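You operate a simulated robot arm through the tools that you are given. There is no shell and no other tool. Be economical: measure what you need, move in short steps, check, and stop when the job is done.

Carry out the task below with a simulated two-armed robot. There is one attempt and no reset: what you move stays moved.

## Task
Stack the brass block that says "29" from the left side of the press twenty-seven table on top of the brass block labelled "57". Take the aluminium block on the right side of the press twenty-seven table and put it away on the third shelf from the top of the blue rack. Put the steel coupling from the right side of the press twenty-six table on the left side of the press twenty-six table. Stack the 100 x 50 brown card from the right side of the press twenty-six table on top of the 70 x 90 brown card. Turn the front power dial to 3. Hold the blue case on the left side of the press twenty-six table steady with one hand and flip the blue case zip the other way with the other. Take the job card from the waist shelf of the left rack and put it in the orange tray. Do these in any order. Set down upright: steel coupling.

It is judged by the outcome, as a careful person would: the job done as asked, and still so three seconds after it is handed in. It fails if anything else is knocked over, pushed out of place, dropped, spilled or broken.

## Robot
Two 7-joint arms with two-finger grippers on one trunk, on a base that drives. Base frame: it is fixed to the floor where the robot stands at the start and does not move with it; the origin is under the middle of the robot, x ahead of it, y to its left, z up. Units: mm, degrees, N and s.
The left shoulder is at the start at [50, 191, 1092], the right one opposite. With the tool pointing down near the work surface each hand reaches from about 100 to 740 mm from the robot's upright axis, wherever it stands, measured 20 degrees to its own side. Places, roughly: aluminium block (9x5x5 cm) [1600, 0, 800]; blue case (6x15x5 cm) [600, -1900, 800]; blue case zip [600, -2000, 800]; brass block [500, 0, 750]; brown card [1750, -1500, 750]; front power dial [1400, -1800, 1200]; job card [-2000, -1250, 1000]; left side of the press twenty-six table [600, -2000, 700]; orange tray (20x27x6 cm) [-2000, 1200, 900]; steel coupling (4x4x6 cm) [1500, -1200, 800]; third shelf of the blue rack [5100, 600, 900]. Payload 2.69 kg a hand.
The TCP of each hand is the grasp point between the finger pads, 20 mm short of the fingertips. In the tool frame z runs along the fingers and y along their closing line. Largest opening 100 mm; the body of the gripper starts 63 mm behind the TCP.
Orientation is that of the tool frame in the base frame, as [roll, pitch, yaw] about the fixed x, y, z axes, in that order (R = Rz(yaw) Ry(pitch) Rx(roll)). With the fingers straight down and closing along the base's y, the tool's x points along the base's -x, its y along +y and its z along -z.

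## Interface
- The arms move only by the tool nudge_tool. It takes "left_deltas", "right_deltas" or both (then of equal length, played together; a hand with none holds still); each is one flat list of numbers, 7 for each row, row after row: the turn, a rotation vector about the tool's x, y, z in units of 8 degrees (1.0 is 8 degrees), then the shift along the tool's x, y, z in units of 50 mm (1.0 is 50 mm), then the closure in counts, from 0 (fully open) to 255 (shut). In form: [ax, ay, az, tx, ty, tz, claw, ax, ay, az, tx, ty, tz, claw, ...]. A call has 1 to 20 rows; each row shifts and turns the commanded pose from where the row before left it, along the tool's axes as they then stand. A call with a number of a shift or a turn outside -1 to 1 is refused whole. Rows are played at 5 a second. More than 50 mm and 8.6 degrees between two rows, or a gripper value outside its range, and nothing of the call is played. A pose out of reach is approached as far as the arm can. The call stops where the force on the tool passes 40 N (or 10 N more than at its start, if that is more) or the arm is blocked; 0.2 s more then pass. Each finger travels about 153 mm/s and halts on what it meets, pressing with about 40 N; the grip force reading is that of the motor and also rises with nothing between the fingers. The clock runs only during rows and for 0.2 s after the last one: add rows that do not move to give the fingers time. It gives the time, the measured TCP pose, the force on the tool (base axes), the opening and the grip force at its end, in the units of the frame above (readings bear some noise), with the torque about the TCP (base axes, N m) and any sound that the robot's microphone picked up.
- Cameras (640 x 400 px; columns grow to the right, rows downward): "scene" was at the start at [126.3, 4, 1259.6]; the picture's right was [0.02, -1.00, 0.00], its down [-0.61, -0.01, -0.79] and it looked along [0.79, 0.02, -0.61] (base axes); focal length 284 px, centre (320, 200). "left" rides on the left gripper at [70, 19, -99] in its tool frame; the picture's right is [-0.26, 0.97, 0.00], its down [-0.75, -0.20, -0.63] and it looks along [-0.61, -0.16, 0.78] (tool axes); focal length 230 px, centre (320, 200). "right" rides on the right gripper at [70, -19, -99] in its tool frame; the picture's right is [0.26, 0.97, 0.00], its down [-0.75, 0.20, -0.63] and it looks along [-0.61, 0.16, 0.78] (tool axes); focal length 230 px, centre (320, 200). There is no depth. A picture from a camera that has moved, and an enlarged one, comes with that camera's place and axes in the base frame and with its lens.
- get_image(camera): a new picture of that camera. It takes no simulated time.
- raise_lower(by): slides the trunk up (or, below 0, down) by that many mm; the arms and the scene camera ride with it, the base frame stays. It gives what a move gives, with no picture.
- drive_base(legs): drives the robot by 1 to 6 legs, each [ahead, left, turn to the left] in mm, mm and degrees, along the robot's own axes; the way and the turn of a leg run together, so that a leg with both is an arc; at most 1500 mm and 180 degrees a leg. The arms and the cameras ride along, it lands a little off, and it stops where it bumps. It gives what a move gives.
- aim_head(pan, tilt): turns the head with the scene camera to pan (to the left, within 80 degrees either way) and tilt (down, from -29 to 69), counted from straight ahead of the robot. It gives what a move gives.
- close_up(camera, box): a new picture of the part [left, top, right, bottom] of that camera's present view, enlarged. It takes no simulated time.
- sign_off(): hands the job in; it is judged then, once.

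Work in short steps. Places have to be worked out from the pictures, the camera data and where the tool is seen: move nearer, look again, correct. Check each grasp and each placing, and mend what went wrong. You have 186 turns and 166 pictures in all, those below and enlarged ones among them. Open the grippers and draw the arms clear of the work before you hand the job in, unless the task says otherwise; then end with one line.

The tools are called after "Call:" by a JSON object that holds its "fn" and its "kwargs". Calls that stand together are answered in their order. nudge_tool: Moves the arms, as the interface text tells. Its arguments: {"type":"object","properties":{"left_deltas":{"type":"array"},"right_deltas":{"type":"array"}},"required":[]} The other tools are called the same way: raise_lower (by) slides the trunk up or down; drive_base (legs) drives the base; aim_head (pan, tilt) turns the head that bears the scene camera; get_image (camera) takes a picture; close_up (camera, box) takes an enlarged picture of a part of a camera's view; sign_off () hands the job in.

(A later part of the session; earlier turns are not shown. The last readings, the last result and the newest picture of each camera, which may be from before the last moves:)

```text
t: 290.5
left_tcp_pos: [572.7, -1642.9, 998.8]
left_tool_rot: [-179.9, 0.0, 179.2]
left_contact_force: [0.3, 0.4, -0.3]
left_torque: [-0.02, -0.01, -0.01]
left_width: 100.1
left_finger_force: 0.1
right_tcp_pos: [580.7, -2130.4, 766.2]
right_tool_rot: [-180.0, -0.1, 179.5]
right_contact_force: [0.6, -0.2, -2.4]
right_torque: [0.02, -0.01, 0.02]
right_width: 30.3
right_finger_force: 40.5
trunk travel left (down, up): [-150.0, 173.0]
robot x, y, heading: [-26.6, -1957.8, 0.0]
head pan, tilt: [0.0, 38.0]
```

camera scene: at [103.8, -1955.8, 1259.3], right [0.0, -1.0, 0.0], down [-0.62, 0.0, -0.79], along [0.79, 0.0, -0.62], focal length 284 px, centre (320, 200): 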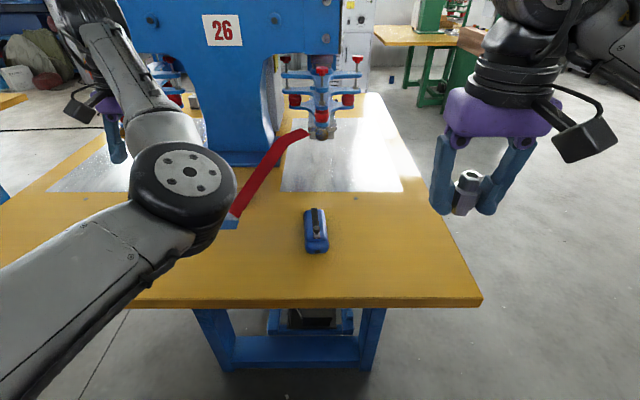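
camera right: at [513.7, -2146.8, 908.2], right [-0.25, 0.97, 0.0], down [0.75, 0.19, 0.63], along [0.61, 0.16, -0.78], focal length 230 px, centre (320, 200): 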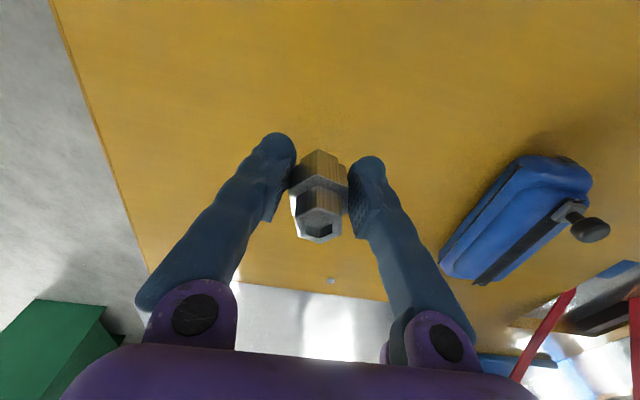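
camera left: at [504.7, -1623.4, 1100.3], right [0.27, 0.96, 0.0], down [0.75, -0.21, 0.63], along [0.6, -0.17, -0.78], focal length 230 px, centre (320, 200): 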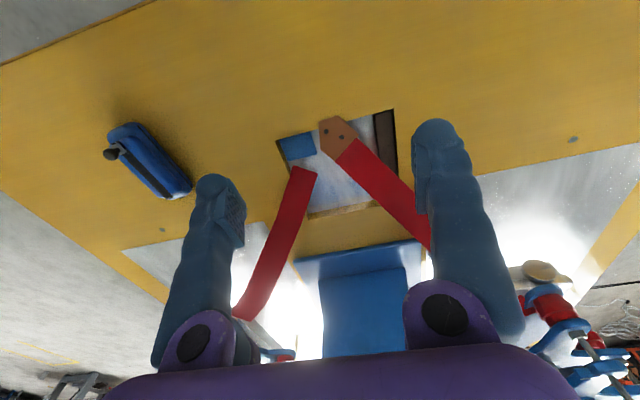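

Call:
{"fn": "nudge_tool", "kwargs": {"right_deltas": [0, 0, 0, 0, 0, 0.02, 255, 0, 0, 0, 0, 0, 0.02, 255, 0, 0, 0, 0, 0, 0, 255]}}

```text
t: 291.3
left_tcp_pos: [574.8, -1643.8, 1000.1]
left_tool_rot: [-179.9, -0.1, 179.3]
left_contact_force: [0.2, -0.1, -0.2]
left_torque: [0.0, -0.05, -0.01]
left_width: 99.9
left_finger_force: 0.1
right_tcp_pos: [581.1, -2130.6, 764.8]
right_tool_rot: [-179.9, 0.1, 179.4]
right_contact_force: [-0.6, -0.5, -1.4]
right_torque: [0.02, 0.01, -0.01]
right_width: 30.0
right_finger_force: 39.6
trunk travel left (down, up): [-150.0, 173.0]
robot x, y, heading: [-22.6, -1957.3, -0.3]
head pan, tilt: [0.0, 38.0]
```

Not quite in contact yet (still carrying weight); one more millimetre or two.

Call:
{"fn": "nudge_tool", "kwargs": {"right_deltas": [0, 0, 0, 0, 0, 0.02, 255, 0, 0, 0, 0, 0, 0.015, 255, 0, 0, 0, 0, 0, 0, 255]}}

Call:
{"fn": "get_image", "kwargs": {"camera": "right"}}

```text
t: 292.1
left_tcp_pos: [574.5, -1643.6, 998.8]
left_tool_rot: [-180.0, -0.2, 179.3]
left_contact_force: [0.4, 0.0, -0.4]
left_torque: [0.0, 0.04, 0.01]
left_width: 100.0
left_finger_force: 0.1
right_tcp_pos: [581.9, -2131.2, 765.0]
right_tool_rot: [179.9, 0.0, 179.4]
right_contact_force: [-1.9, -1.3, 3.5]
right_torque: [-0.05, -0.01, -0.04]
right_width: 30.3
right_finger_force: 41.0
trunk travel left (down, up): [-150.0, 173.0]
robot x, y, heading: [-28.9, -1959.2, -0.4]
head pan, tilt: [0.0, 38.0]
```

```text
56 pictures are left
camera right: at [512.9, -2148.1, 863.3], right [-0.25, 0.97, 0.0], down [0.75, 0.19, 0.63], along [0.61, 0.16, -0.78], focal length 230 px, centre (320, 200)
```

right: 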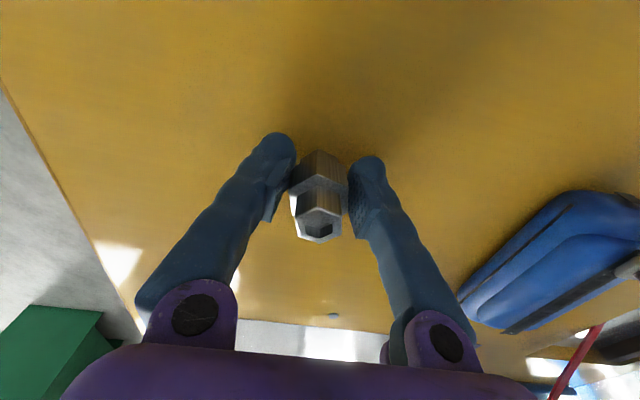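

Contact. I release, rise, and check the coupling stands upright.

Call:
{"fn": "nudge_tool", "kwargs": {"right_deltas": [0, 0, 0, 0, 0, 0, 170, 0, 0, 0, 0, 0, 0, 110, 0, 0, 0, 0, 0, 0, 110, 0, 0, 0, 0, 0, -0.5, 110, 0, 0, 0, 0, 0, -0.9, 110, 0, 0, 0, 0, 0, -0.9, 110, 0, 0, 0, 0, 0, -0.9, 110, 0, 0, 0, 0.5, -0.6, -0.6, 0, 0, 0, 0, 0.5, -0.6, -0.6, 0]}}

Call:
{"fn": "get_image", "kwargs": {"camera": "scene"}}

```text
t: 294.1
left_tcp_pos: [573.4, -1644.0, 999.7]
left_tool_rot: [180.0, 0.0, 179.2]
left_contact_force: [0.6, -0.8, 0.7]
left_torque: [-0.03, 0.01, -0.03]
left_width: 99.9
left_finger_force: 0.0
right_tcp_pos: [528.9, -2191.8, 985.7]
right_tool_rot: [179.9, 0.0, 179.5]
right_contact_force: [0.6, -0.3, 0.7]
right_torque: [-0.04, 0.02, 0.02]
right_width: 99.9
right_finger_force: 0.0
trunk travel left (down, up): [-150.0, 173.0]
robot x, y, heading: [-23.6, -1955.8, -0.4]
head pan, tilt: [0.0, 38.0]
```

```text
55 pictures are left
camera scene: at [103.2, -1956.1, 1259.4], right [0.0, -1.0, 0.0], down [-0.62, 0.0, -0.79], along [0.79, 0.0, -0.62], focal length 284 px, centre (320, 200)
```

scene: 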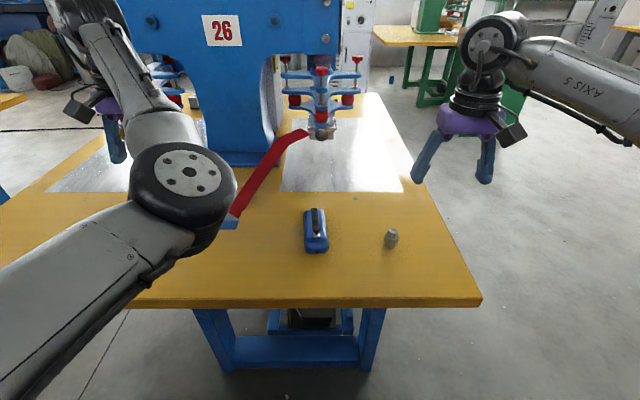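

Coupling stands upright. Now I try moving the left hand over toward the far end of the case.

Call:
{"fn": "nudge_tool", "kwargs": {"left_deltas": [0, 0, 0, -0.27, -0.755, 0.15, 0, 0, 0, 0, -0.27, -0.755, 0.15, 0, 0, 0, 0, -0.27, -0.755, 0.15, 0, 0, 0, 0, -0.27, -0.755, 0.15, 0, 0, 0, 0, 0, 0, 0, 0]}}

Call:
{"fn": "get_image", "kwargs": {"camera": "scene"}}

```text
t: 295.3
left_tcp_pos: [639.2, -1788.6, 968.5]
left_tool_rot: [-179.8, -0.2, 179.4]
left_contact_force: [0.5, 0.3, 0.1]
left_torque: [0.02, 0.0, 0.01]
left_width: 99.8
left_finger_force: 0.1
left hand out of reach, approached as far as the arm can: row 1, 2
right_tcp_pos: [530.3, -2191.1, 982.6]
right_tool_rot: [179.9, 0.1, 179.4]
right_contact_force: [-0.1, 0.0, 0.0]
right_torque: [-0.02, 0.0, 0.0]
right_width: 99.9
right_finger_force: 0.1
trunk travel left (down, up): [-150.0, 173.0]
robot x, y, heading: [-20.7, -1958.7, -0.1]
head pan, tilt: [0.0, 38.0]
```

```text
54 pictures are left
camera scene: at [103.6, -1955.7, 1259.3], right [0.0, -1.0, 0.0], down [-0.62, 0.0, -0.79], along [0.79, 0.0, -0.62], focal length 284 px, centre (320, 200)
```

scene: 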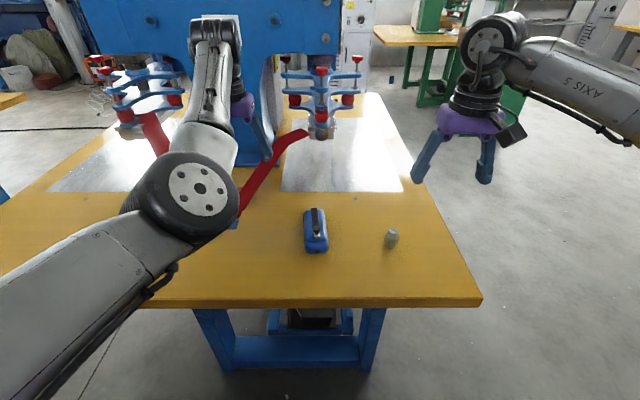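

It follows. Continue over the case's far end and look with the wrist camera.

Call:
{"fn": "nudge_tool", "kwargs": {"left_deltas": [0, 0, 0, -0.22, -0.78, 0.44, 40, 0, 0, 0, -0.22, -0.78, 0.44, 40, 0, 0, 0, -0.22, -0.78, 0.44, 40, 0, 0, 0, -0.22, -0.78, 0.44, 40, 0, 0, 0, 0, 0, 0, 40]}}

Call:
{"fn": "get_image", "kwargs": {"camera": "left"}}

Call:
{"fn": "get_image", "kwargs": {"camera": "scene"}}

```text
t: 296.5
left_tcp_pos: [639.6, -1923.3, 903.3]
left_tool_rot: [-179.9, 0.0, 179.3]
left_contact_force: [-0.5, 0.2, -0.7]
left_torque: [0.0, -0.04, -0.03]
left_width: 84.2
left_finger_force: 0.1
left hand out of reach, approached as far as the arm can: row 3, 4
right_tcp_pos: [529.9, -2191.9, 984.0]
right_tool_rot: [-180.0, 0.0, 179.6]
right_contact_force: [-1.0, 0.7, 0.2]
right_torque: [0.04, -0.04, -0.02]
right_width: 100.3
right_finger_force: 0.0
trunk travel left (down, up): [-150.0, 173.0]
robot x, y, heading: [-22.6, -1959.9, -0.0]
head pan, tilt: [0.0, 38.0]
```

```text
53 pictures are left
camera left: at [569.3, -1904.0, 1003.4], right [0.27, 0.96, 0.0], down [0.75, -0.21, 0.63], along [0.61, -0.17, -0.78], focal length 230 px, centre (320, 200)
```

left: 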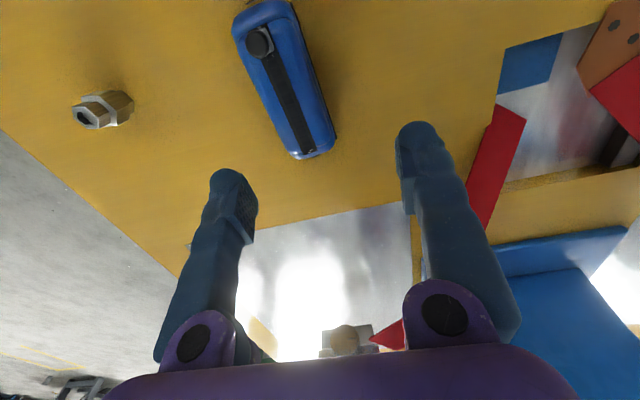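

```text
52 pictures are left
camera scene: at [103.7, -1956.0, 1259.3], right [0.0, -1.0, 0.0], down [-0.62, 0.0, -0.79], along [0.79, 0.0, -0.62], focal length 284 px, centre (320, 200)
```

scene: 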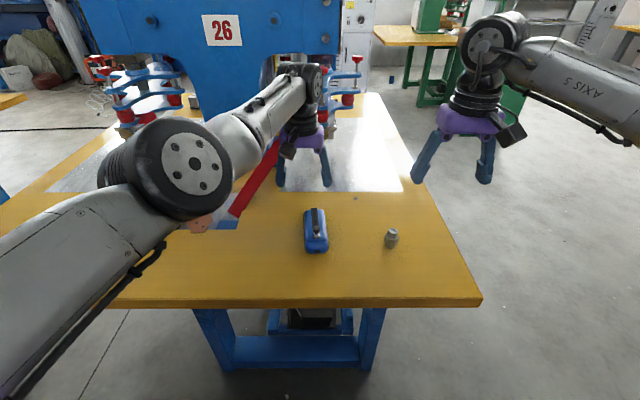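

The left arm is back to a normal elbow. I drive the base 60 mm closer, then align over the far end (680,-1950).

Call:
{"fn": "drive_base", "kwargs": {"legs": [[60, 0, 0]]}}

Call:
{"fn": "nudge_tool", "kwargs": {"left_deltas": [0, 0, 0, 0.3, -0.55, 0.5, 40, 0, 0, 0, 0, 0, 0.3, 40, 0, 0, 0, 0, 0, 0, 40]}}

Call:
{"fn": "get_image", "kwargs": {"camera": "left"}}

```text
t: 297.4
left_tcp_pos: [699.7, -1925.1, 901.6]
left_tool_rot: [-179.9, -0.2, 179.2]
left_contact_force: [1.1, 0.0, 0.7]
left_torque: [0.0, 0.05, 0.05]
left_width: 84.3
left_finger_force: 0.0
right_tcp_pos: [590.6, -2192.2, 983.4]
right_tool_rot: [179.9, 0.0, 179.4]
right_contact_force: [0.1, 0.5, -0.5]
right_torque: [-0.02, 0.06, 0.01]
right_width: 100.2
right_finger_force: 0.2
trunk travel left (down, up): [-150.0, 173.0]
robot x, y, heading: [38.8, -1957.7, -0.3]
head pan, tilt: [0.0, 38.0]
```

```text
t: 298.2
left_tcp_pos: [686.8, -1952.8, 861.8]
left_tool_rot: [-179.8, -0.1, 179.2]
left_contact_force: [-0.1, 0.5, 0.2]
left_torque: [0.03, 0.01, 0.0]
left_width: 84.5
left_finger_force: 0.0
right_tcp_pos: [589.7, -2191.7, 984.7]
right_tool_rot: [-180.0, 0.0, 179.4]
right_contact_force: [-0.5, -0.3, 0.4]
right_torque: [-0.02, -0.02, -0.01]
right_width: 100.0
right_finger_force: 0.2
trunk travel left (down, up): [-150.0, 173.0]
robot x, y, heading: [39.1, -1959.5, -0.4]
head pan, tilt: [0.0, 38.0]
```

```text
51 pictures are left
camera left: at [617.3, -1932.9, 963.0], right [0.27, 0.96, 0.0], down [0.75, -0.21, 0.63], along [0.6, -0.17, -0.78], focal length 230 px, centre (320, 200)
```

left: 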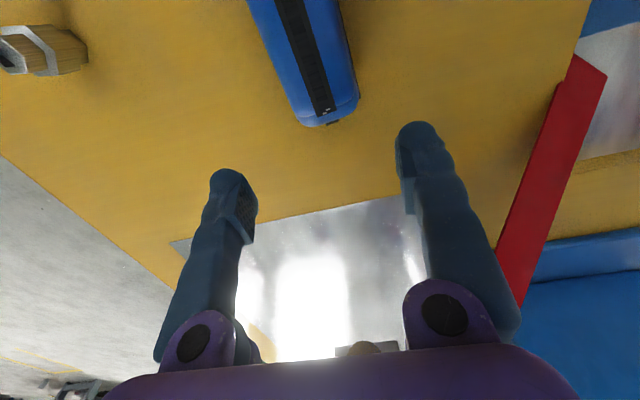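

Far end at ≈(690,-1947). I centre at x≈672 and lower to z≈772 around the case (so the knob can pass under the palm).

Call:
{"fn": "nudge_tool", "kwargs": {"left_deltas": [0, 0, 0, 0.296, 0.116, 0.3, 40, 0, 0, 0, 0, 0, 0.75, 40, 0, 0, 0, 0, 0, 0.75, 40, 0, 0, 0, 0, 0, 0, 40]}}

Call:
{"fn": "get_image", "kwargs": {"camera": "left"}}

Call:
{"fn": "close_up", "kwargs": {"camera": "scene", "box": [240, 130, 420, 260]}}

```text
t: 299.2
left_tcp_pos: [678.2, -1951.1, 773.6]
left_tool_rot: [-179.9, 0.0, 179.2]
left_contact_force: [0.2, -0.2, -0.4]
left_torque: [0.02, 0.01, 0.02]
left_width: 84.4
left_finger_force: 0.0
left hand out of reach, approached as far as the arm can: row 1, 3
right_tcp_pos: [589.8, -2191.8, 984.7]
right_tool_rot: [-180.0, 0.0, 179.5]
right_contact_force: [0.0, -1.5, 0.3]
right_torque: [-0.04, 0.01, 0.01]
right_width: 99.9
right_finger_force: 0.1
trunk travel left (down, up): [-150.0, 173.0]
robot x, y, heading: [37.2, -1956.5, -0.4]
head pan, tilt: [0.0, 38.0]
```

```text
50 pictures are left
camera left: at [608.6, -1930.8, 874.4], right [0.27, 0.96, 0.0], down [0.75, -0.21, 0.63], along [0.61, -0.17, -0.78], focal length 230 px, centre (320, 200)
```

left: 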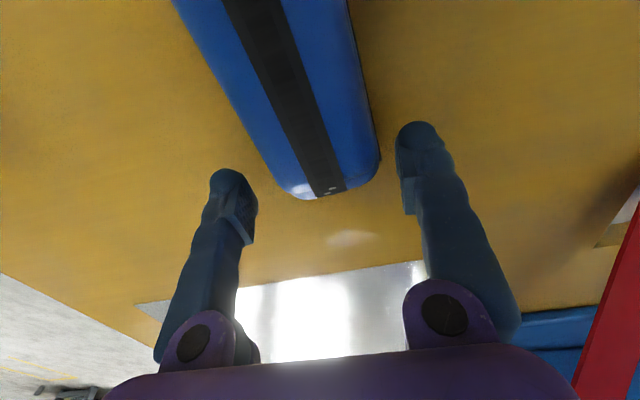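

```text
3.08 times, centred on (330, 195) of scene
camera zoom: at [163.6, -1956.4, 1259.4], right [-0.01, -1.0, 0.0], down [-0.62, 0.0, -0.79], along [0.79, 0.0, -0.62], focal length 875 px, centre (289, 215)
```

zoom: 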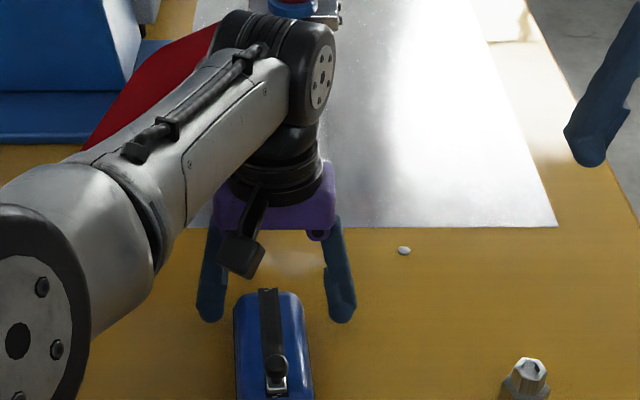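

The fingers are near the rounded end; I shift 12 mm toward me, yaw 4° to match, then close to hold the case.

Call:
{"fn": "nudge_tool", "kwargs": {"left_deltas": [0, 0, -0.475, 0, 0, 0, 40, 0, 0, 0, 0.24, 0, 0, 40, 0, 0, 0, 0, 0, 0, 40, 0, 0, 0, 0, 0, 0, 255, 0, 0, 0, 0, 0, 0, 255, 0, 0, 0, 0, 0, 0, 255]}}

Call:
{"fn": "get_image", "kwargs": {"camera": "left"}}

```text
t: 300.6
left_tcp_pos: [664.9, -1951.9, 774.6]
left_tool_rot: [-179.9, -0.1, -177.0]
left_contact_force: [-1.1, -0.7, 1.7]
left_torque: [-0.03, -0.08, -0.06]
left_width: 55.2
left_finger_force: 39.6
right_tcp_pos: [588.4, -2192.4, 983.3]
right_tool_rot: [-180.0, 0.0, 179.3]
right_contact_force: [-0.5, -0.7, 0.8]
right_torque: [-0.03, 0.01, 0.0]
right_width: 100.1
right_finger_force: 0.0
trunk travel left (down, up): [-150.0, 173.0]
robot x, y, heading: [34.8, -1957.7, -0.4]
head pan, tilt: [0.0, 38.0]
```

```text
48 pictures are left
camera left: at [595.4, -1936.1, 875.0], right [0.21, 0.98, 0.0], down [0.76, -0.16, 0.63], along [0.62, -0.13, -0.78], focal length 230 px, centre (320, 200)
```

left: 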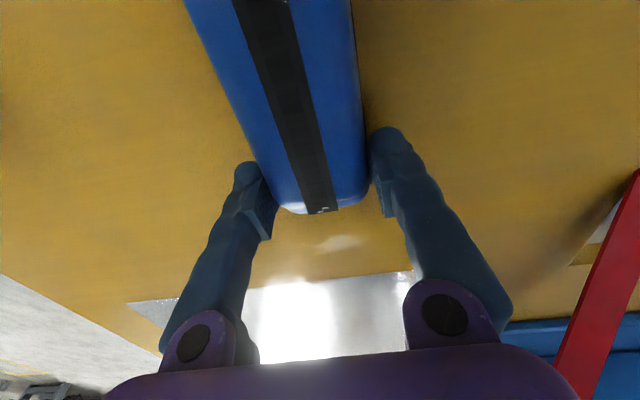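

Case is held firmly (55 mm). Next I orient the right hand: yaw 45° inward and tilt 45°, fingers closed, to push the slider from behind.

Call:
{"fn": "nudge_tool", "kwargs": {"right_deltas": [0, 0, -0.9375, 0, 0, 0, 255, 0, 0, -0.9375, 0, 0, 0, 255, 0, 0, -0.9375, 0, 0, 0, 255, 0, 0, -0.9375, 0, 0, 0, 255, 0, 0, -0.9375, 0, 0, 0, 255, 0, 0, -0.9375, 0, 0, 0, 255, 0, -0.9375, 0, 0, 0, 0, 255, 0, -0.9375, 0, 0, 0, 0, 255, 0, -0.9375, 0, 0, 0, 0, 255, 0, -0.9375, 0, 0, 0, 0, 255, 0, -0.9375, 0, 0, 0, 0, 255, 0, -0.9375, 0, 0, 0, 0, 255, 0, 0, 0, 0, 0, 0, 255]}}

Call:
{"fn": "close_up", "kwargs": {"camera": "scene", "box": [270, 190, 430, 290]}}

```text
t: 303.4
left_tcp_pos: [665.7, -1950.8, 774.8]
left_tool_rot: [-179.9, -0.1, -177.0]
left_contact_force: [-0.8, 0.6, 3.2]
left_torque: [0.01, -0.06, -0.02]
left_width: 54.9
left_finger_force: 40.0
right_tcp_pos: [588.9, -2192.2, 984.5]
right_tool_rot: [-179.9, 45.0, -143.2]
right_contact_force: [-0.5, 0.0, -0.2]
right_torque: [-0.02, 0.03, -0.05]
right_width: 0.0
right_finger_force: 30.2
right hand out of reach, approached as far as the arm can: row 6
trunk travel left (down, up): [-150.0, 173.0]
robot x, y, heading: [35.1, -1956.5, -0.1]
head pan, tilt: [0.0, 38.0]
```

```text
4.00 times, centred on (350, 240) of scene
camera zoom: at [163.3, -1956.3, 1259.4], right [-0.01, -1.0, 0.0], down [-0.62, 0.0, -0.79], along [0.79, 0.0, -0.62], focal length 1138 px, centre (200, 40)
```

zoom: 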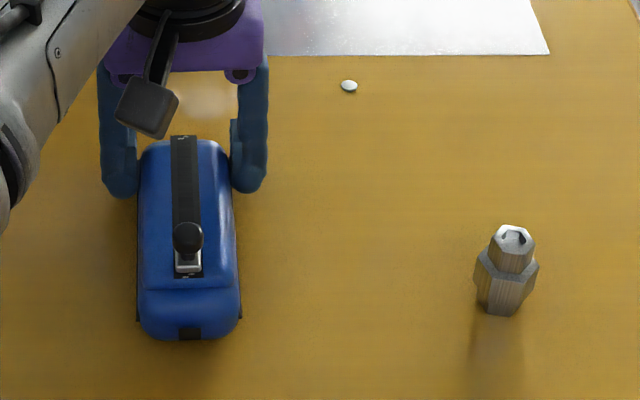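

The right hand reaches azimuth 37°. I shift the holding hand 9 mm further out and 8 mm up to leave room at the end of the track, regrip, and tilt the right hand to 60° with fingers open ~45 mm.

Call:
{"fn": "nudge_tool", "kwargs": {"left_deltas": [0, 0, 0, 0, 0, 0, 60, 0, 0, 0, 0, 0, 0, 60, 0, 0, 0, -0.2, 0, -0.16, 60, 0, 0, 0, 0, 0, 0, 255, 0, 0, 0, 0, 0, 0, 255, 0, 0, 0, 0, 0, 0, 255], "right_deltas": [0, -0.9375, 0, 0, 0, 0, 140, 0, -0.9375, 0, 0, 0, 0, 140, 0, 0, 0, 0, 0, 0, 140, 0, 0, 0, 0, 0, 0, 140, 0, 0, 0, 0, 0, 0, 140, 0, 0, 0, 0, 0, 0, 140]}}

```text
t: 304.8
left_tcp_pos: [676.8, -1952.5, 784.1]
left_tool_rot: [-179.9, 0.1, -177.0]
left_contact_force: [0.9, 2.0, 5.0]
left_torque: [0.1, 0.15, -0.06]
left_width: 54.3
left_finger_force: 39.7
right_tcp_pos: [589.8, -2192.7, 984.0]
right_tool_rot: [-179.9, 60.0, -143.1]
right_contact_force: [0.0, 0.9, 0.4]
right_torque: [-0.01, 0.01, 0.01]
right_width: 45.1
right_finger_force: 0.0
trunk travel left (down, up): [-150.0, 173.0]
robot x, y, heading: [36.6, -1958.9, -0.2]
head pan, tilt: [0.0, 38.0]
```

I bring the right hand to a staging point behind the ball knob and look.

Call:
{"fn": "nudge_tool", "kwargs": {"right_deltas": [0, 0, 0, 0.29, 0.69, 0.425, 140, 0, 0, 0, 0.29, 0.69, 0.425, 140, 0, 0, 0, 0.29, 0.69, 0.425, 140, 0, 0, 0, 0.29, 0.69, 0.425, 140, 0, 0, 0, 0.29, 0.69, 0.425, 140, 0, 0, 0, 0.29, 0.69, 0.425, 140, 0, 0, 0, 0, 0, 0, 140]}}

Call:
{"fn": "get_image", "kwargs": {"camera": "right"}}

Call:
{"fn": "close_up", "kwargs": {"camera": "scene", "box": [260, 170, 420, 290]}}

```text
t: 306.4
left_tcp_pos: [676.1, -1951.1, 781.9]
left_tool_rot: [-179.9, 0.0, -176.9]
left_contact_force: [0.5, 0.1, 7.5]
left_torque: [-0.02, -0.04, -0.05]
left_width: 54.6
left_finger_force: 40.2
right_tcp_pos: [520.2, -1995.7, 853.1]
right_tool_rot: [-179.9, 60.1, -143.0]
right_contact_force: [0.5, 0.2, 0.6]
right_torque: [0.02, -0.01, 0.02]
right_width: 45.3
right_finger_force: 0.1
right hand out of reach, approached as far as the arm can: row 6
trunk travel left (down, up): [-150.0, 173.0]
robot x, y, heading: [38.1, -1958.6, -0.5]
head pan, tilt: [0.0, 38.0]
```

```text
46 pictures are left
camera right: at [437.0, -2081.4, 842.1], right [-0.68, 0.7, -0.22], down [-0.26, 0.06, 0.96], along [0.68, 0.72, 0.14], focal length 230 px, centre (320, 200)
```

right: 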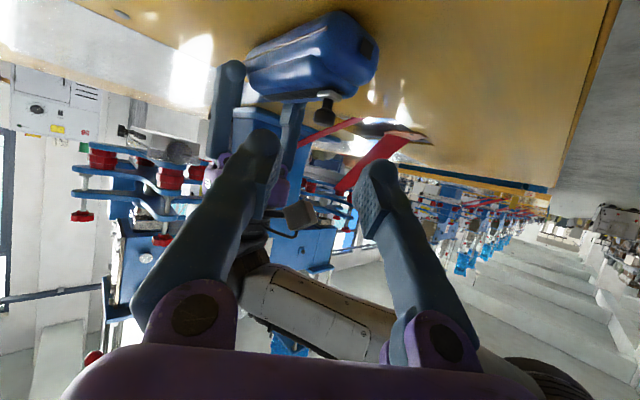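

```text
3.33 times, centred on (340, 230) of scene
camera zoom: at [163.0, -1956.3, 1259.5], right [-0.01, -1.0, 0.0], down [-0.62, 0.0, -0.79], along [0.79, 0.0, -0.62], focal length 948 px, centre (253, 100)
```

zoom: 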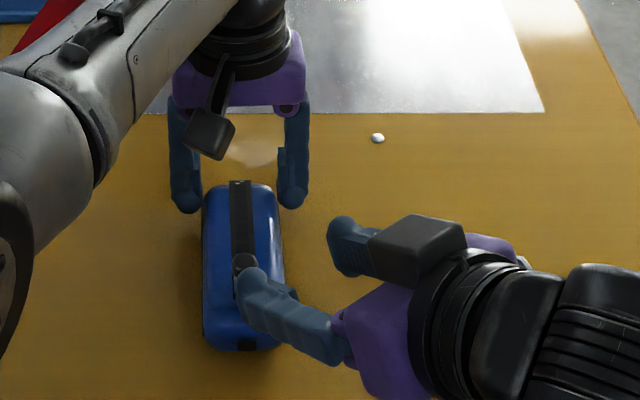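

The ball lies between the fingers' lines. I advance half-way along the tool axis and check.

Call:
{"fn": "nudge_tool", "kwargs": {"right_deltas": [0, 0, 0, 0.05, 0.09, 0.35, 140, 0, 0, 0, 0.04, 0.09, 0.35, 140, 0, 0, 0, 0, 0, 0, 140]}}

Call:
{"fn": "get_image", "kwargs": {"camera": "right"}}

Call:
{"fn": "close_up", "kwargs": {"camera": "scene", "box": [280, 200, 380, 270]}}

```text
t: 307.2
left_tcp_pos: [676.8, -1951.6, 782.5]
left_tool_rot: [-179.9, 0.0, -177.0]
left_contact_force: [0.2, 0.1, 7.1]
left_torque: [-0.03, -0.02, -0.04]
left_width: 54.5
left_finger_force: 39.9
right_tcp_pos: [540.9, -1987.2, 817.9]
right_tool_rot: [179.9, 60.0, -143.1]
right_contact_force: [0.4, -0.6, 0.8]
right_torque: [-0.02, 0.01, -0.01]
right_width: 44.7
right_finger_force: 0.1
right hand out of reach, approached as far as the arm can: row 2
trunk travel left (down, up): [-150.0, 173.0]
robot x, y, heading: [37.2, -1957.7, -0.3]
head pan, tilt: [0.0, 38.0]
```

```text
44 pictures are left
camera right: at [456.5, -2074.0, 807.3], right [-0.68, 0.69, -0.22], down [-0.26, 0.06, 0.96], along [0.68, 0.72, 0.14], focal length 230 px, centre (320, 200)
```

right: 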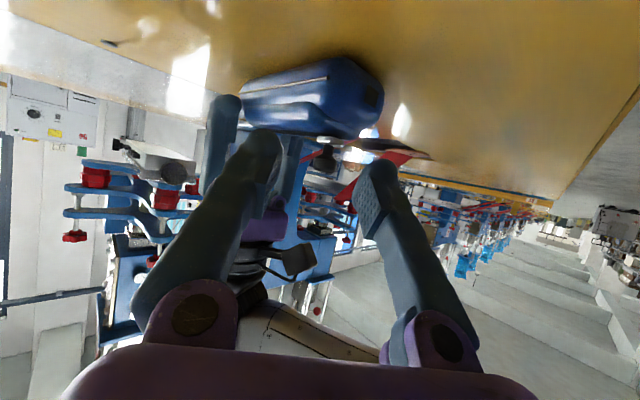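

```text
5.71 times, centred on (330, 235) of scene
camera zoom: at [162.9, -1956.3, 1259.5], right [-0.01, -1.0, 0.0], down [-0.61, 0.0, -0.79], along [0.79, 0.0, -0.61], focal length 1625 px, centre (263, 0)
```

zoom: 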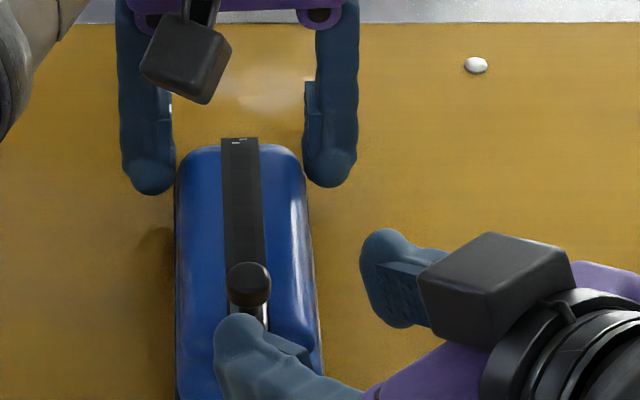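

The near finger now sits right behind the ball. I push forward (+x) 40 mm in 10 mm steps.

Call:
{"fn": "nudge_tool", "kwargs": {"right_deltas": [0, 0, 0, -0.08, -0.12, 0.139, 140, 0, 0, 0, -0.08, -0.12, 0.139, 140, 0, 0, 0, -0.08, -0.12, 0.139, 140, 0, 0, 0, -0.08, -0.12, 0.139, 140, 0, 0, 0, -0.08, -0.12, 0.139, 140, 0, 0, 0, 0, 0, 0, 140]}}

Call:
{"fn": "close_up", "kwargs": {"camera": "scene", "box": [280, 190, 380, 260]}}

```text
t: 308.6
left_tcp_pos: [677.0, -1950.9, 782.5]
left_tool_rot: [-179.9, 0.0, -177.0]
left_contact_force: [1.1, 0.1, 6.5]
left_torque: [-0.01, -0.01, -0.08]
left_width: 54.8
left_finger_force: 40.2
right_tcp_pos: [590.3, -1987.3, 819.2]
right_tool_rot: [-179.9, 60.0, -143.1]
right_contact_force: [-0.2, -0.3, -0.1]
right_torque: [0.03, 0.0, 0.04]
right_width: 45.2
right_finger_force: 0.1
trunk travel left (down, up): [-150.0, 173.0]
robot x, y, heading: [37.2, -1957.1, -0.1]
head pan, tilt: [0.0, 38.0]
```

```text
5.71 times, centred on (330, 225) of scene
camera zoom: at [162.9, -1956.3, 1259.4], right [-0.01, -1.0, 0.0], down [-0.61, 0.0, -0.79], along [0.79, 0.0, -0.62], focal length 1625 px, centre (263, 57)
```

zoom: 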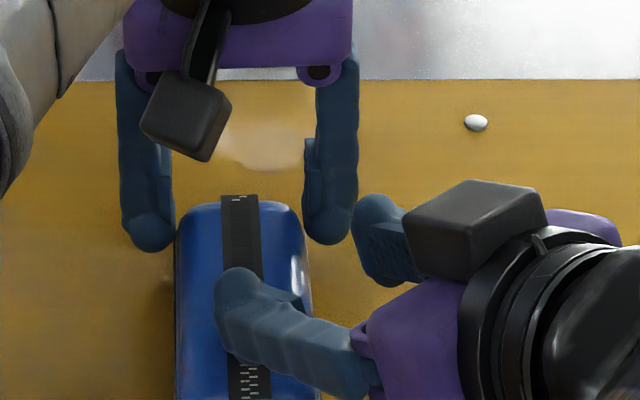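

I check with the holder's camera where the slider is.

Call:
{"fn": "get_image", "kwargs": {"camera": "left"}}

Call:
{"fn": "get_image", "kwargs": {"camera": "right"}}

```text
41 pictures are left
camera left: at [605.6, -1935.7, 883.7], right [0.21, 0.98, 0.0], down [0.76, -0.16, 0.63], along [0.62, -0.13, -0.78], focal length 230 px, centre (320, 200)
```

left: 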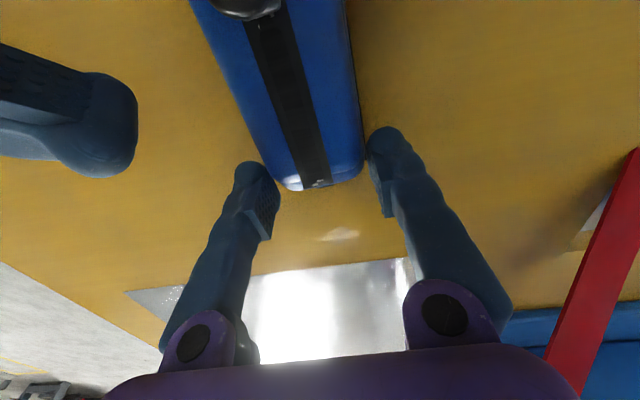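

```text
40 pictures are left
camera right: at [506.0, -2073.1, 807.0], right [-0.68, 0.7, -0.22], down [-0.26, 0.06, 0.96], along [0.68, 0.72, 0.14], focal length 230 px, centre (320, 200)
```

right: 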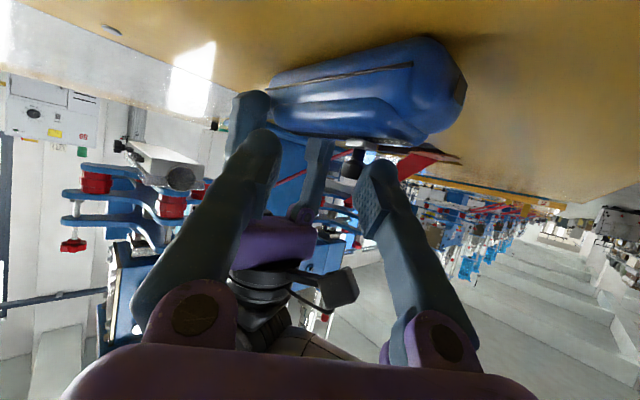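

Slider has moved to x≈600 with the finger. To keep the other finger clear of the holding hand, I narrow the opening while shifting +y.

Call:
{"fn": "nudge_tool", "kwargs": {"right_deltas": [0, 0, 0, 0.1, 0.15, -0.17, 140, 0, 0, 0, -0.06, 0.16, 0.104, 200, 0, 0, 0, 0, 0, 0, 200, 0, 0, 0, 0, 0, 0, 200]}}

Call:
{"fn": "get_image", "kwargs": {"camera": "right"}}

```text
t: 309.6
left_tcp_pos: [676.7, -1951.1, 783.1]
left_tool_rot: [-179.9, 0.0, -177.0]
left_contact_force: [-0.1, 0.8, 5.5]
left_torque: [-0.01, -0.01, -0.08]
left_width: 54.7
left_finger_force: 40.4
right_tcp_pos: [576.9, -1976.1, 819.4]
right_tool_rot: [-179.9, 60.0, -143.2]
right_contact_force: [-0.1, 0.6, 0.7]
right_torque: [0.0, -0.05, 0.0]
right_width: 21.4
right_finger_force: 0.1
trunk travel left (down, up): [-150.0, 173.0]
robot x, y, heading: [37.5, -1960.9, -0.1]
head pan, tilt: [0.0, 38.0]
```

```text
39 pictures are left
camera right: at [493.7, -2062.8, 807.1], right [-0.68, 0.7, -0.22], down [-0.26, 0.06, 0.96], along [0.68, 0.72, 0.14], focal length 230 px, centre (320, 200)
```

right: 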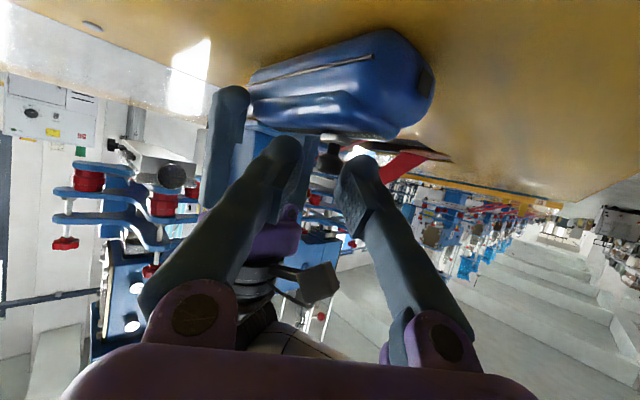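

Reachable now. I close the fingers fully, centre them behind the ball, and push on 45 mm.

Call:
{"fn": "nudge_tool", "kwargs": {"right_deltas": [0, 0, 0, 0.096, 0.144, -0.166, 255, 0, 0, 0, -0.084, 0.224, 0.146, 255, 0, 0, 0, 0, 0, 0, 255, 0, 0, 0, -0.08, -0.12, 0.139, 255, 0, 0, 0, -0.08, -0.12, 0.139, 255, 0, 0, 0, -0.08, -0.12, 0.139, 255, 0, 0, 0, -0.08, -0.12, 0.139, 255, 0, 0, 0, -0.04, -0.06, 0.07, 255, 0, 0, 0, 0, 0, 0, 255]}}

Call:
{"fn": "get_image", "kwargs": {"camera": "left"}}

Call:
{"fn": "close_up", "kwargs": {"camera": "scene", "box": [280, 180, 380, 250]}}

```text
t: 311.6
left_tcp_pos: [676.1, -1951.2, 781.9]
left_tool_rot: [-179.9, 0.0, -177.1]
left_contact_force: [-0.5, -0.2, 5.4]
left_torque: [0.0, -0.01, -0.07]
left_width: 54.7
left_finger_force: 40.2
right_tcp_pos: [610.9, -1970.9, 816.8]
right_tool_rot: [-179.9, 60.0, -143.1]
right_contact_force: [-0.7, -1.0, 0.7]
right_torque: [0.0, 0.0, -0.04]
right_width: 0.1
right_finger_force: 30.2
right hand out of reach, approached as far as the arm can: row 2
trunk travel left (down, up): [-150.0, 173.0]
robot x, y, heading: [36.6, -1962.6, -0.5]
head pan, tilt: [0.0, 38.0]
```

```text
38 pictures are left
camera left: at [605.7, -1935.6, 883.6], right [0.21, 0.98, 0.0], down [0.76, -0.16, 0.63], along [0.62, -0.13, -0.78], focal length 230 px, centre (320, 200)
```

left: 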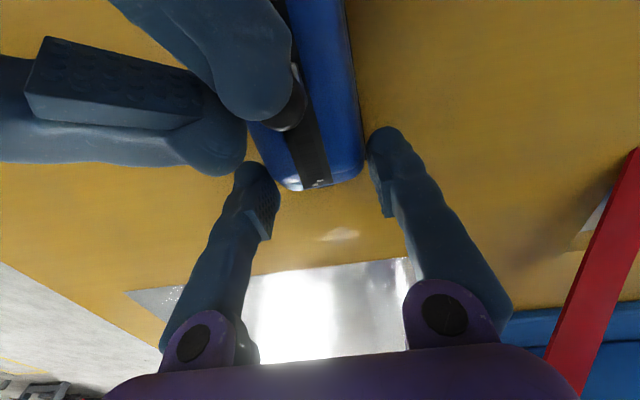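

```text
5.71 times, centred on (330, 215) of scene
camera zoom: at [163.0, -1956.3, 1259.4], right [-0.01, -1.0, 0.0], down [-0.62, 0.0, -0.79], along [0.79, 0.0, -0.62], focal length 1625 px, centre (263, 114)
```

zoom: 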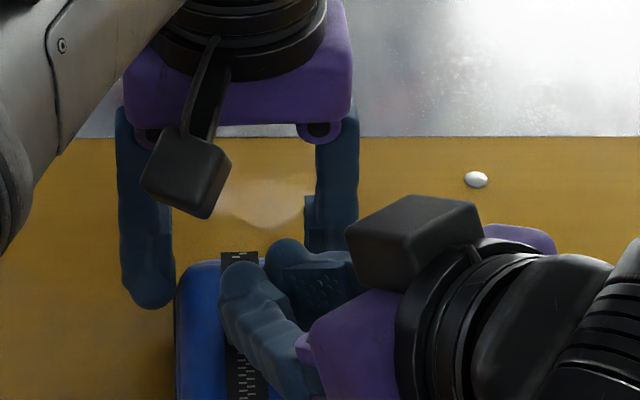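

The slider is at x≈627 (about 60%). Fingers now near each other, so I swap roles: withdraw the right hand, reorient it to grip the case's near end at 45°, and then push with the left.

Call:
{"fn": "nudge_tool", "kwargs": {"right_deltas": [0, 0, 0, 0, 0, -0.87, 255, 0, 0, 0, 0, 0, -0.87, 255, 0, 0, 0, 0, 0, -0.87, 255, 0, 0, 0, -0.52, 0, -0.3, 0, 0, 0, 0, -0.52, 0, -0.3, 0, 0, 0.9375, 0, 0, 0, 0, 0, 0, 0.9375, 0, 0, 0, 0, 0, 0, 0.9375, 0, 0, 0, 0, 0, 0, 0.9375, 0, 0, 0, 0, 0, 0, 0.9375, 0, 0, 0, 0, 0, 0, 0.9375, 0, 0, 0, 0, 0, 0, 0.9375, 0, 0, 0, 0, 0, 0, 0.9375, 0, 0, 0, 0, 0, 0, 0, 0.82, 0, 0, 0, 0, 0, 0, 0.82, 0, 0, 0, 0, 0, 0, 0.82, 0, 0, 0, 0, 0, 0, 0.82, 0, 0, 0, 0, 0, 0, 0.82, 0, 0, 0, 0]}}

Call:
{"fn": "nudge_tool", "kwargs": {"right_deltas": [0, -0.9375, 0, 0, 0, 0, 0, 0, -0.9375, 0, 0, 0, 0, 0, 0, -0.9375, 0, 0, 0, 0, 0, 0, -0.9375, 0, 0, 0, 0, 0, 0, -0.9375, 0, 0, 0, 0, 0, 0, -0.9375, 0, 0, 0, 0, 0, 0, 0, 0, 0, 0, 0, 0]}}

Call:
{"fn": "close_up", "kwargs": {"camera": "scene", "box": [260, 180, 420, 280]}}

```text
t: 315.4
left_tcp_pos: [677.3, -1951.3, 782.5]
left_tool_rot: [-179.9, 0.1, -177.1]
left_contact_force: [-0.9, -0.3, 4.6]
left_torque: [-0.03, -0.01, -0.04]
left_width: 54.5
left_finger_force: 39.5
right_tcp_pos: [520.1, -2036.7, 942.3]
right_tool_rot: [179.9, -0.1, -176.0]
right_contact_force: [0.0, -0.3, 0.0]
right_torque: [0.01, 0.0, 0.0]
right_width: 100.3
right_finger_force: 0.0
trunk travel left (down, up): [-150.0, 173.0]
robot x, y, heading: [35.2, -1957.9, -0.1]
head pan, tilt: [0.0, 38.0]
```

```text
t: 317.0
left_tcp_pos: [676.1, -1950.6, 782.5]
left_tool_rot: [-179.9, 0.0, -177.0]
left_contact_force: [0.9, 0.5, 3.4]
left_torque: [0.02, 0.0, 0.01]
left_width: 54.8
left_finger_force: 40.0
right_tcp_pos: [520.2, -2038.8, 942.7]
right_tool_rot: [180.0, 45.0, -175.9]
right_contact_force: [0.6, -0.8, -0.1]
right_torque: [0.0, -0.02, 0.0]
right_width: 100.2
right_finger_force: 0.0
trunk travel left (down, up): [-150.0, 173.0]
robot x, y, heading: [39.4, -1959.7, -0.3]
head pan, tilt: [0.0, 38.0]
```

```text
4.00 times, centred on (340, 230) of scene
camera zoom: at [163.2, -1956.3, 1259.4], right [-0.01, -1.0, 0.0], down [-0.62, 0.0, -0.79], along [0.79, 0.0, -0.62], focal length 1138 px, centre (240, 80)
```

zoom: 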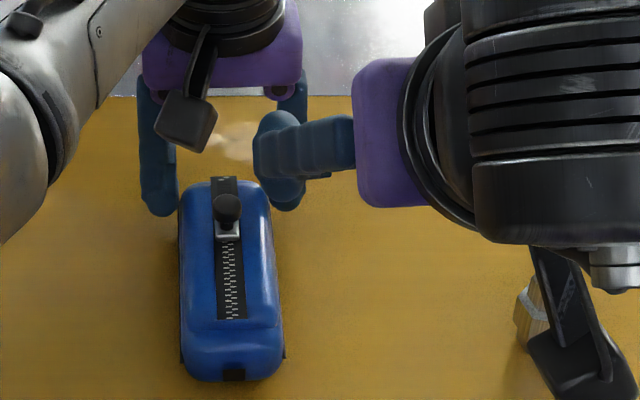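

Slider is ~62% along. I bring the right hand down around the case's near end.

Call:
{"fn": "nudge_tool", "kwargs": {"right_deltas": [0, 0, 0, 0.3, 0.583, 0.265, 0, 0, 0, 0, 0.3, 0.583, 0.265, 0, 0, 0, 0, 0.3, 0.583, 0.265, 0, 0, 0, 0, 0.16, -0.025, 0.653, 0, 0, 0, 0, 0.16, -0.025, 0.653, 0, 0, 0, 0, 0.16, -0.025, 0.653, 0, 0, 0, 0, 0, 0, 0, 0]}}

Call:
{"fn": "get_image", "kwargs": {"camera": "right"}}

Call:
{"fn": "close_up", "kwargs": {"camera": "scene", "box": [240, 180, 400, 280]}}

```text
t: 318.6
left_tcp_pos: [676.1, -1950.2, 782.2]
left_tool_rot: [-180.0, -0.1, -176.9]
left_contact_force: [-0.3, 0.9, 4.6]
left_torque: [0.03, 0.05, -0.04]
left_width: 54.5
left_finger_force: 40.1
right_tcp_pos: [561.7, -1951.3, 798.3]
right_tool_rot: [-180.0, 45.1, -175.9]
right_contact_force: [-0.5, 0.6, -0.1]
right_torque: [0.0, 0.01, 0.0]
right_width: 100.3
right_finger_force: 0.0
trunk travel left (down, up): [-150.0, 173.0]
robot x, y, heading: [37.7, -1955.1, -0.4]
head pan, tilt: [0.0, 38.0]
```

```text
35 pictures are left
camera right: at [445.9, -1977.4, 818.0], right [-0.25, 0.95, -0.18], down [0.07, 0.21, 0.98], along [0.97, 0.23, -0.12], focal length 230 px, centre (320, 200)
```

right: 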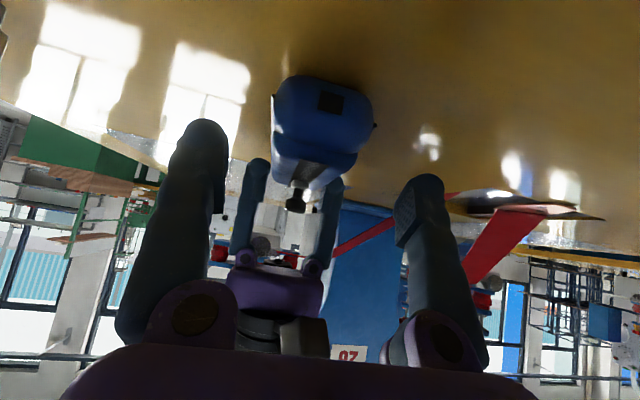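

```text
4.00 times, centred on (320, 230) of scene
camera zoom: at [163.2, -1956.3, 1259.4], right [-0.01, -1.0, 0.0], down [-0.62, 0.0, -0.79], along [0.79, 0.0, -0.62], focal length 1138 px, centre (320, 80)
```

zoom: 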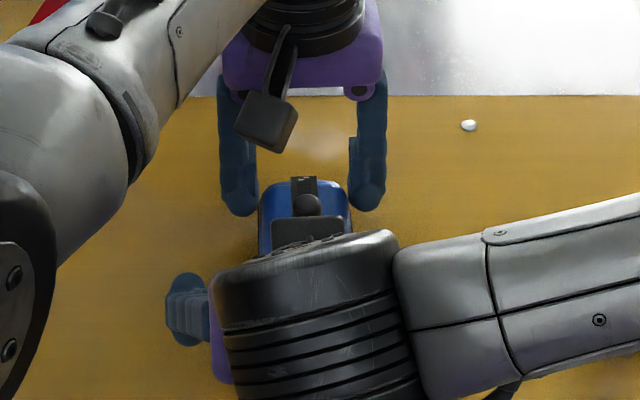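

Case is centred between the right fingers. I go the last bit and close to hold it.

Call:
{"fn": "nudge_tool", "kwargs": {"right_deltas": [0, 0, 0, 0.085, 0, 0.34, 0, 0, 0, 0, 0.085, 0, 0.34, 0, 0, 0, 0, 0, 0, 0, 0, 0, 0, 0, 0, 0, 0, 255, 0, 0, 0, 0, 0, 0, 255, 0, 0, 0, 0, 0, 0, 255]}}

Call:
{"fn": "get_image", "kwargs": {"camera": "right"}}

```text
t: 320.0
left_tcp_pos: [676.3, -1948.1, 781.5]
left_tool_rot: [179.9, -0.1, -176.9]
left_contact_force: [-0.7, 22.8, 7.1]
left_torque: [0.33, 0.06, -0.9]
left_width: 55.0
left_finger_force: 40.3
right_tcp_pos: [582.3, -1952.6, 765.4]
right_tool_rot: [-179.6, 45.1, -176.1]
right_contact_force: [2.2, -23.9, -0.4]
right_torque: [-0.21, 0.05, -1.23]
right_width: 54.8
right_finger_force: 39.9
trunk travel left (down, up): [-150.0, 173.0]
robot x, y, heading: [40.0, -1957.9, -0.3]
head pan, tilt: [0.0, 38.0]
```

```text
33 pictures are left
camera right: at [466.1, -1977.2, 787.2], right [-0.24, 0.95, -0.19], down [0.07, 0.21, 0.98], along [0.97, 0.22, -0.12], focal length 230 px, centre (320, 200)
```

right: 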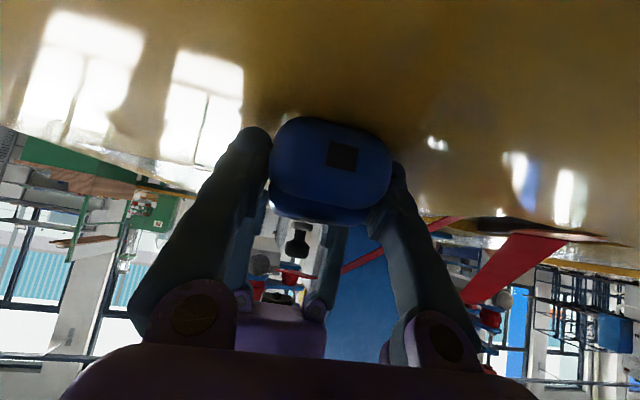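

Both hands hold it. I relieve the side load, then open the left, raise it, turn it 45° and close its fingers to use it as the pusher.

Call:
{"fn": "nudge_tool", "kwargs": {"right_deltas": [0, 0, 0, 0, -0.05, 0, 255, 0, 0, 0, 0, 0, 0, 255, 0, 0, 0, 0, 0, 0, 255, 0, 0, 0, 0, 0, 0, 255, 0, 0, 0, 0, 0, 0, 255, 0, 0, 0, 0, 0, 0, 255, 0, 0, 0, 0, 0, 0, 255, 0, 0, 0, 0, 0, 0, 255, 0, 0, 0, 0, 0, 0, 255, 0, 0, 0, 0, 0, 0, 255, 0, 0, 0, 0, 0, 0, 255, 0, 0, 0, 0, 0, 0, 255], "left_deltas": [0, 0, 0, 0, 0, 0, 255, 0, 0, 0, 0, 0, 0, 60, 0, 0, 0, 0, 0, 0, 60, 0, 0, 0, 0, 0, -0.8, 60, 0, 0, 0, 0, 0, -0.9, 60, 0, 0, 0.9375, 0, 0, 0, 255, 0, 0, 0.9375, 0, 0, 0, 255, 0, 0, 0.9375, 0, 0, 0, 255, 0, 0, 0.9375, 0, 0, 0, 255, 0, 0, 0.9375, 0, 0, 0, 255, 0, 0, 0.9375, 0, 0, 0, 255, 0, 0, 0, 0, 0, 0, 255]}}

Call:
{"fn": "get_image", "kwargs": {"camera": "left"}}

```text
t: 322.6
left_tcp_pos: [676.1, -1950.4, 866.6]
left_tool_rot: [-179.9, 0.0, 138.0]
left_contact_force: [-0.2, -0.2, 0.3]
left_torque: [0.03, -0.02, 0.0]
left_width: 0.1
left_finger_force: 29.3
right_tcp_pos: [581.5, -1951.2, 766.4]
right_tool_rot: [180.0, 45.1, -176.0]
right_contact_force: [-0.6, 0.1, 1.4]
right_torque: [-0.05, -0.12, -0.03]
right_width: 54.8
right_finger_force: 39.9
trunk travel left (down, up): [-150.0, 173.0]
robot x, y, heading: [35.6, -1957.1, -0.1]
head pan, tilt: [0.0, 38.0]
```

```text
32 pictures are left
camera left: at [636.8, -1889.6, 967.0], right [0.84, 0.54, 0.0], down [0.42, -0.65, 0.63], along [0.34, -0.53, -0.78], focal length 230 px, centre (320, 200)
```

left: 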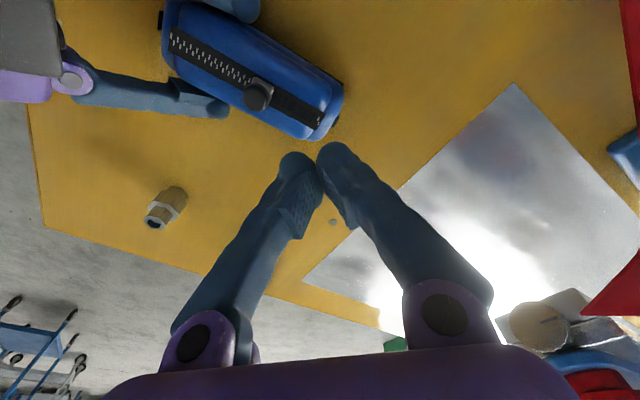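

Ball at ≈(626,-1947). I lower the closed left fingers behind it and push +x 40 mm.

Call:
{"fn": "nudge_tool", "kwargs": {"left_deltas": [0, 0, 0, 0.6, -0.5, 0, 255, 0, 0, 0, 0.6, -0.5, 0, 255, 0, 0, 0, 0, 0, 0.5, 255, 0, 0, 0, 0, 0, 0.46, 255, 0, 0, 0, 0, 0, 0, 255, 0, 0, 0, -0.149, 0.134, 0, 255, 0, 0, 0, -0.149, 0.134, 0, 255, 0, 0, 0, -0.149, 0.134, 0, 255, 0, 0, 0, -0.149, 0.134, 0, 255, 0, 0, 0, 0, 0, 0, 255]}}

Call:
{"fn": "get_image", "kwargs": {"camera": "left"}}

```text
t: 324.8
left_tcp_pos: [638.8, -1948.4, 818.0]
left_tool_rot: [-179.8, -0.1, 138.0]
left_contact_force: [-0.1, 0.9, 0.5]
left_torque: [0.03, -0.01, 0.01]
left_width: 0.1
left_finger_force: 29.3
right_tcp_pos: [580.8, -1951.9, 766.6]
right_tool_rot: [180.0, 45.0, -175.9]
right_contact_force: [0.5, 0.3, 1.1]
right_torque: [-0.06, -0.13, -0.05]
right_width: 54.6
right_finger_force: 39.9
trunk travel left (down, up): [-150.0, 173.0]
robot x, y, heading: [38.4, -1954.5, -0.2]
head pan, tilt: [0.0, 38.0]
```

```text
31 pictures are left
camera left: at [598.8, -1887.3, 918.5], right [0.84, 0.55, 0.0], down [0.42, -0.65, 0.63], along [0.34, -0.53, -0.78], focal length 230 px, centre (320, 200)
```

left: 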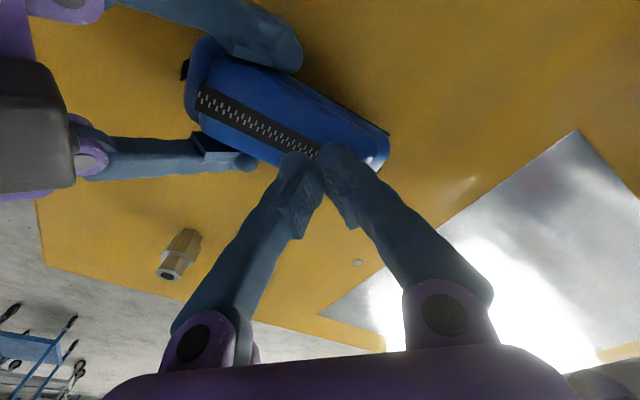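

Pushing works with no resistance. I push on up to 20 mm more, stopping on resistance.

Call:
{"fn": "nudge_tool", "kwargs": {"left_deltas": [0, 0, 0, -0.06, 0.054, 0, 255, 0, 0, 0, -0.06, 0.054, 0, 255, 0, 0, 0, -0.06, 0.054, 0, 255, 0, 0, 0, -0.06, 0.054, 0, 255, 0, 0, 0, 0, 0, 0, 255]}}

Call:
{"fn": "get_image", "kwargs": {"camera": "left"}}

```text
t: 326.0
left_tcp_pos: [651.0, -1948.4, 819.8]
left_tool_rot: [-179.6, -0.3, 137.9]
left_contact_force: [-37.7, -1.2, 3.0]
left_torque: [0.11, 0.39, -0.04]
left_width: 0.1
left_finger_force: 29.6
right_tcp_pos: [584.7, -1953.2, 771.2]
right_tool_rot: [-180.0, 45.9, -176.1]
right_contact_force: [32.7, -1.3, 16.4]
right_torque: [-0.09, -0.42, -0.28]
right_width: 54.6
right_finger_force: 40.6
trunk travel left (down, up): [-150.0, 173.0]
robot x, y, heading: [37.7, -1957.3, -0.3]
head pan, tilt: [0.0, 38.0]
```

```text
30 pictures are left
camera left: at [612.3, -1887.6, 920.2], right [0.84, 0.54, -0.01], down [0.43, -0.65, 0.63], along [0.34, -0.53, -0.78], focal length 230 px, centre (320, 200)
```

left: 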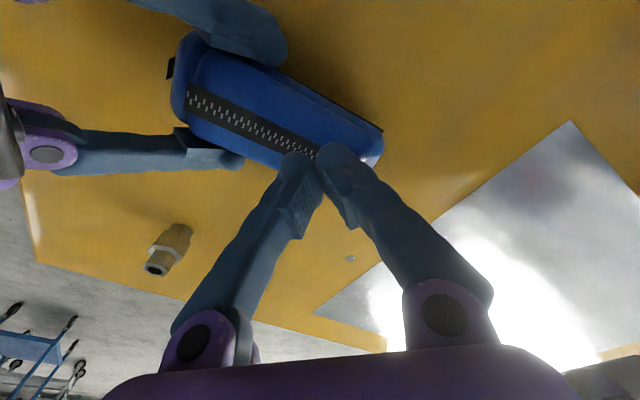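

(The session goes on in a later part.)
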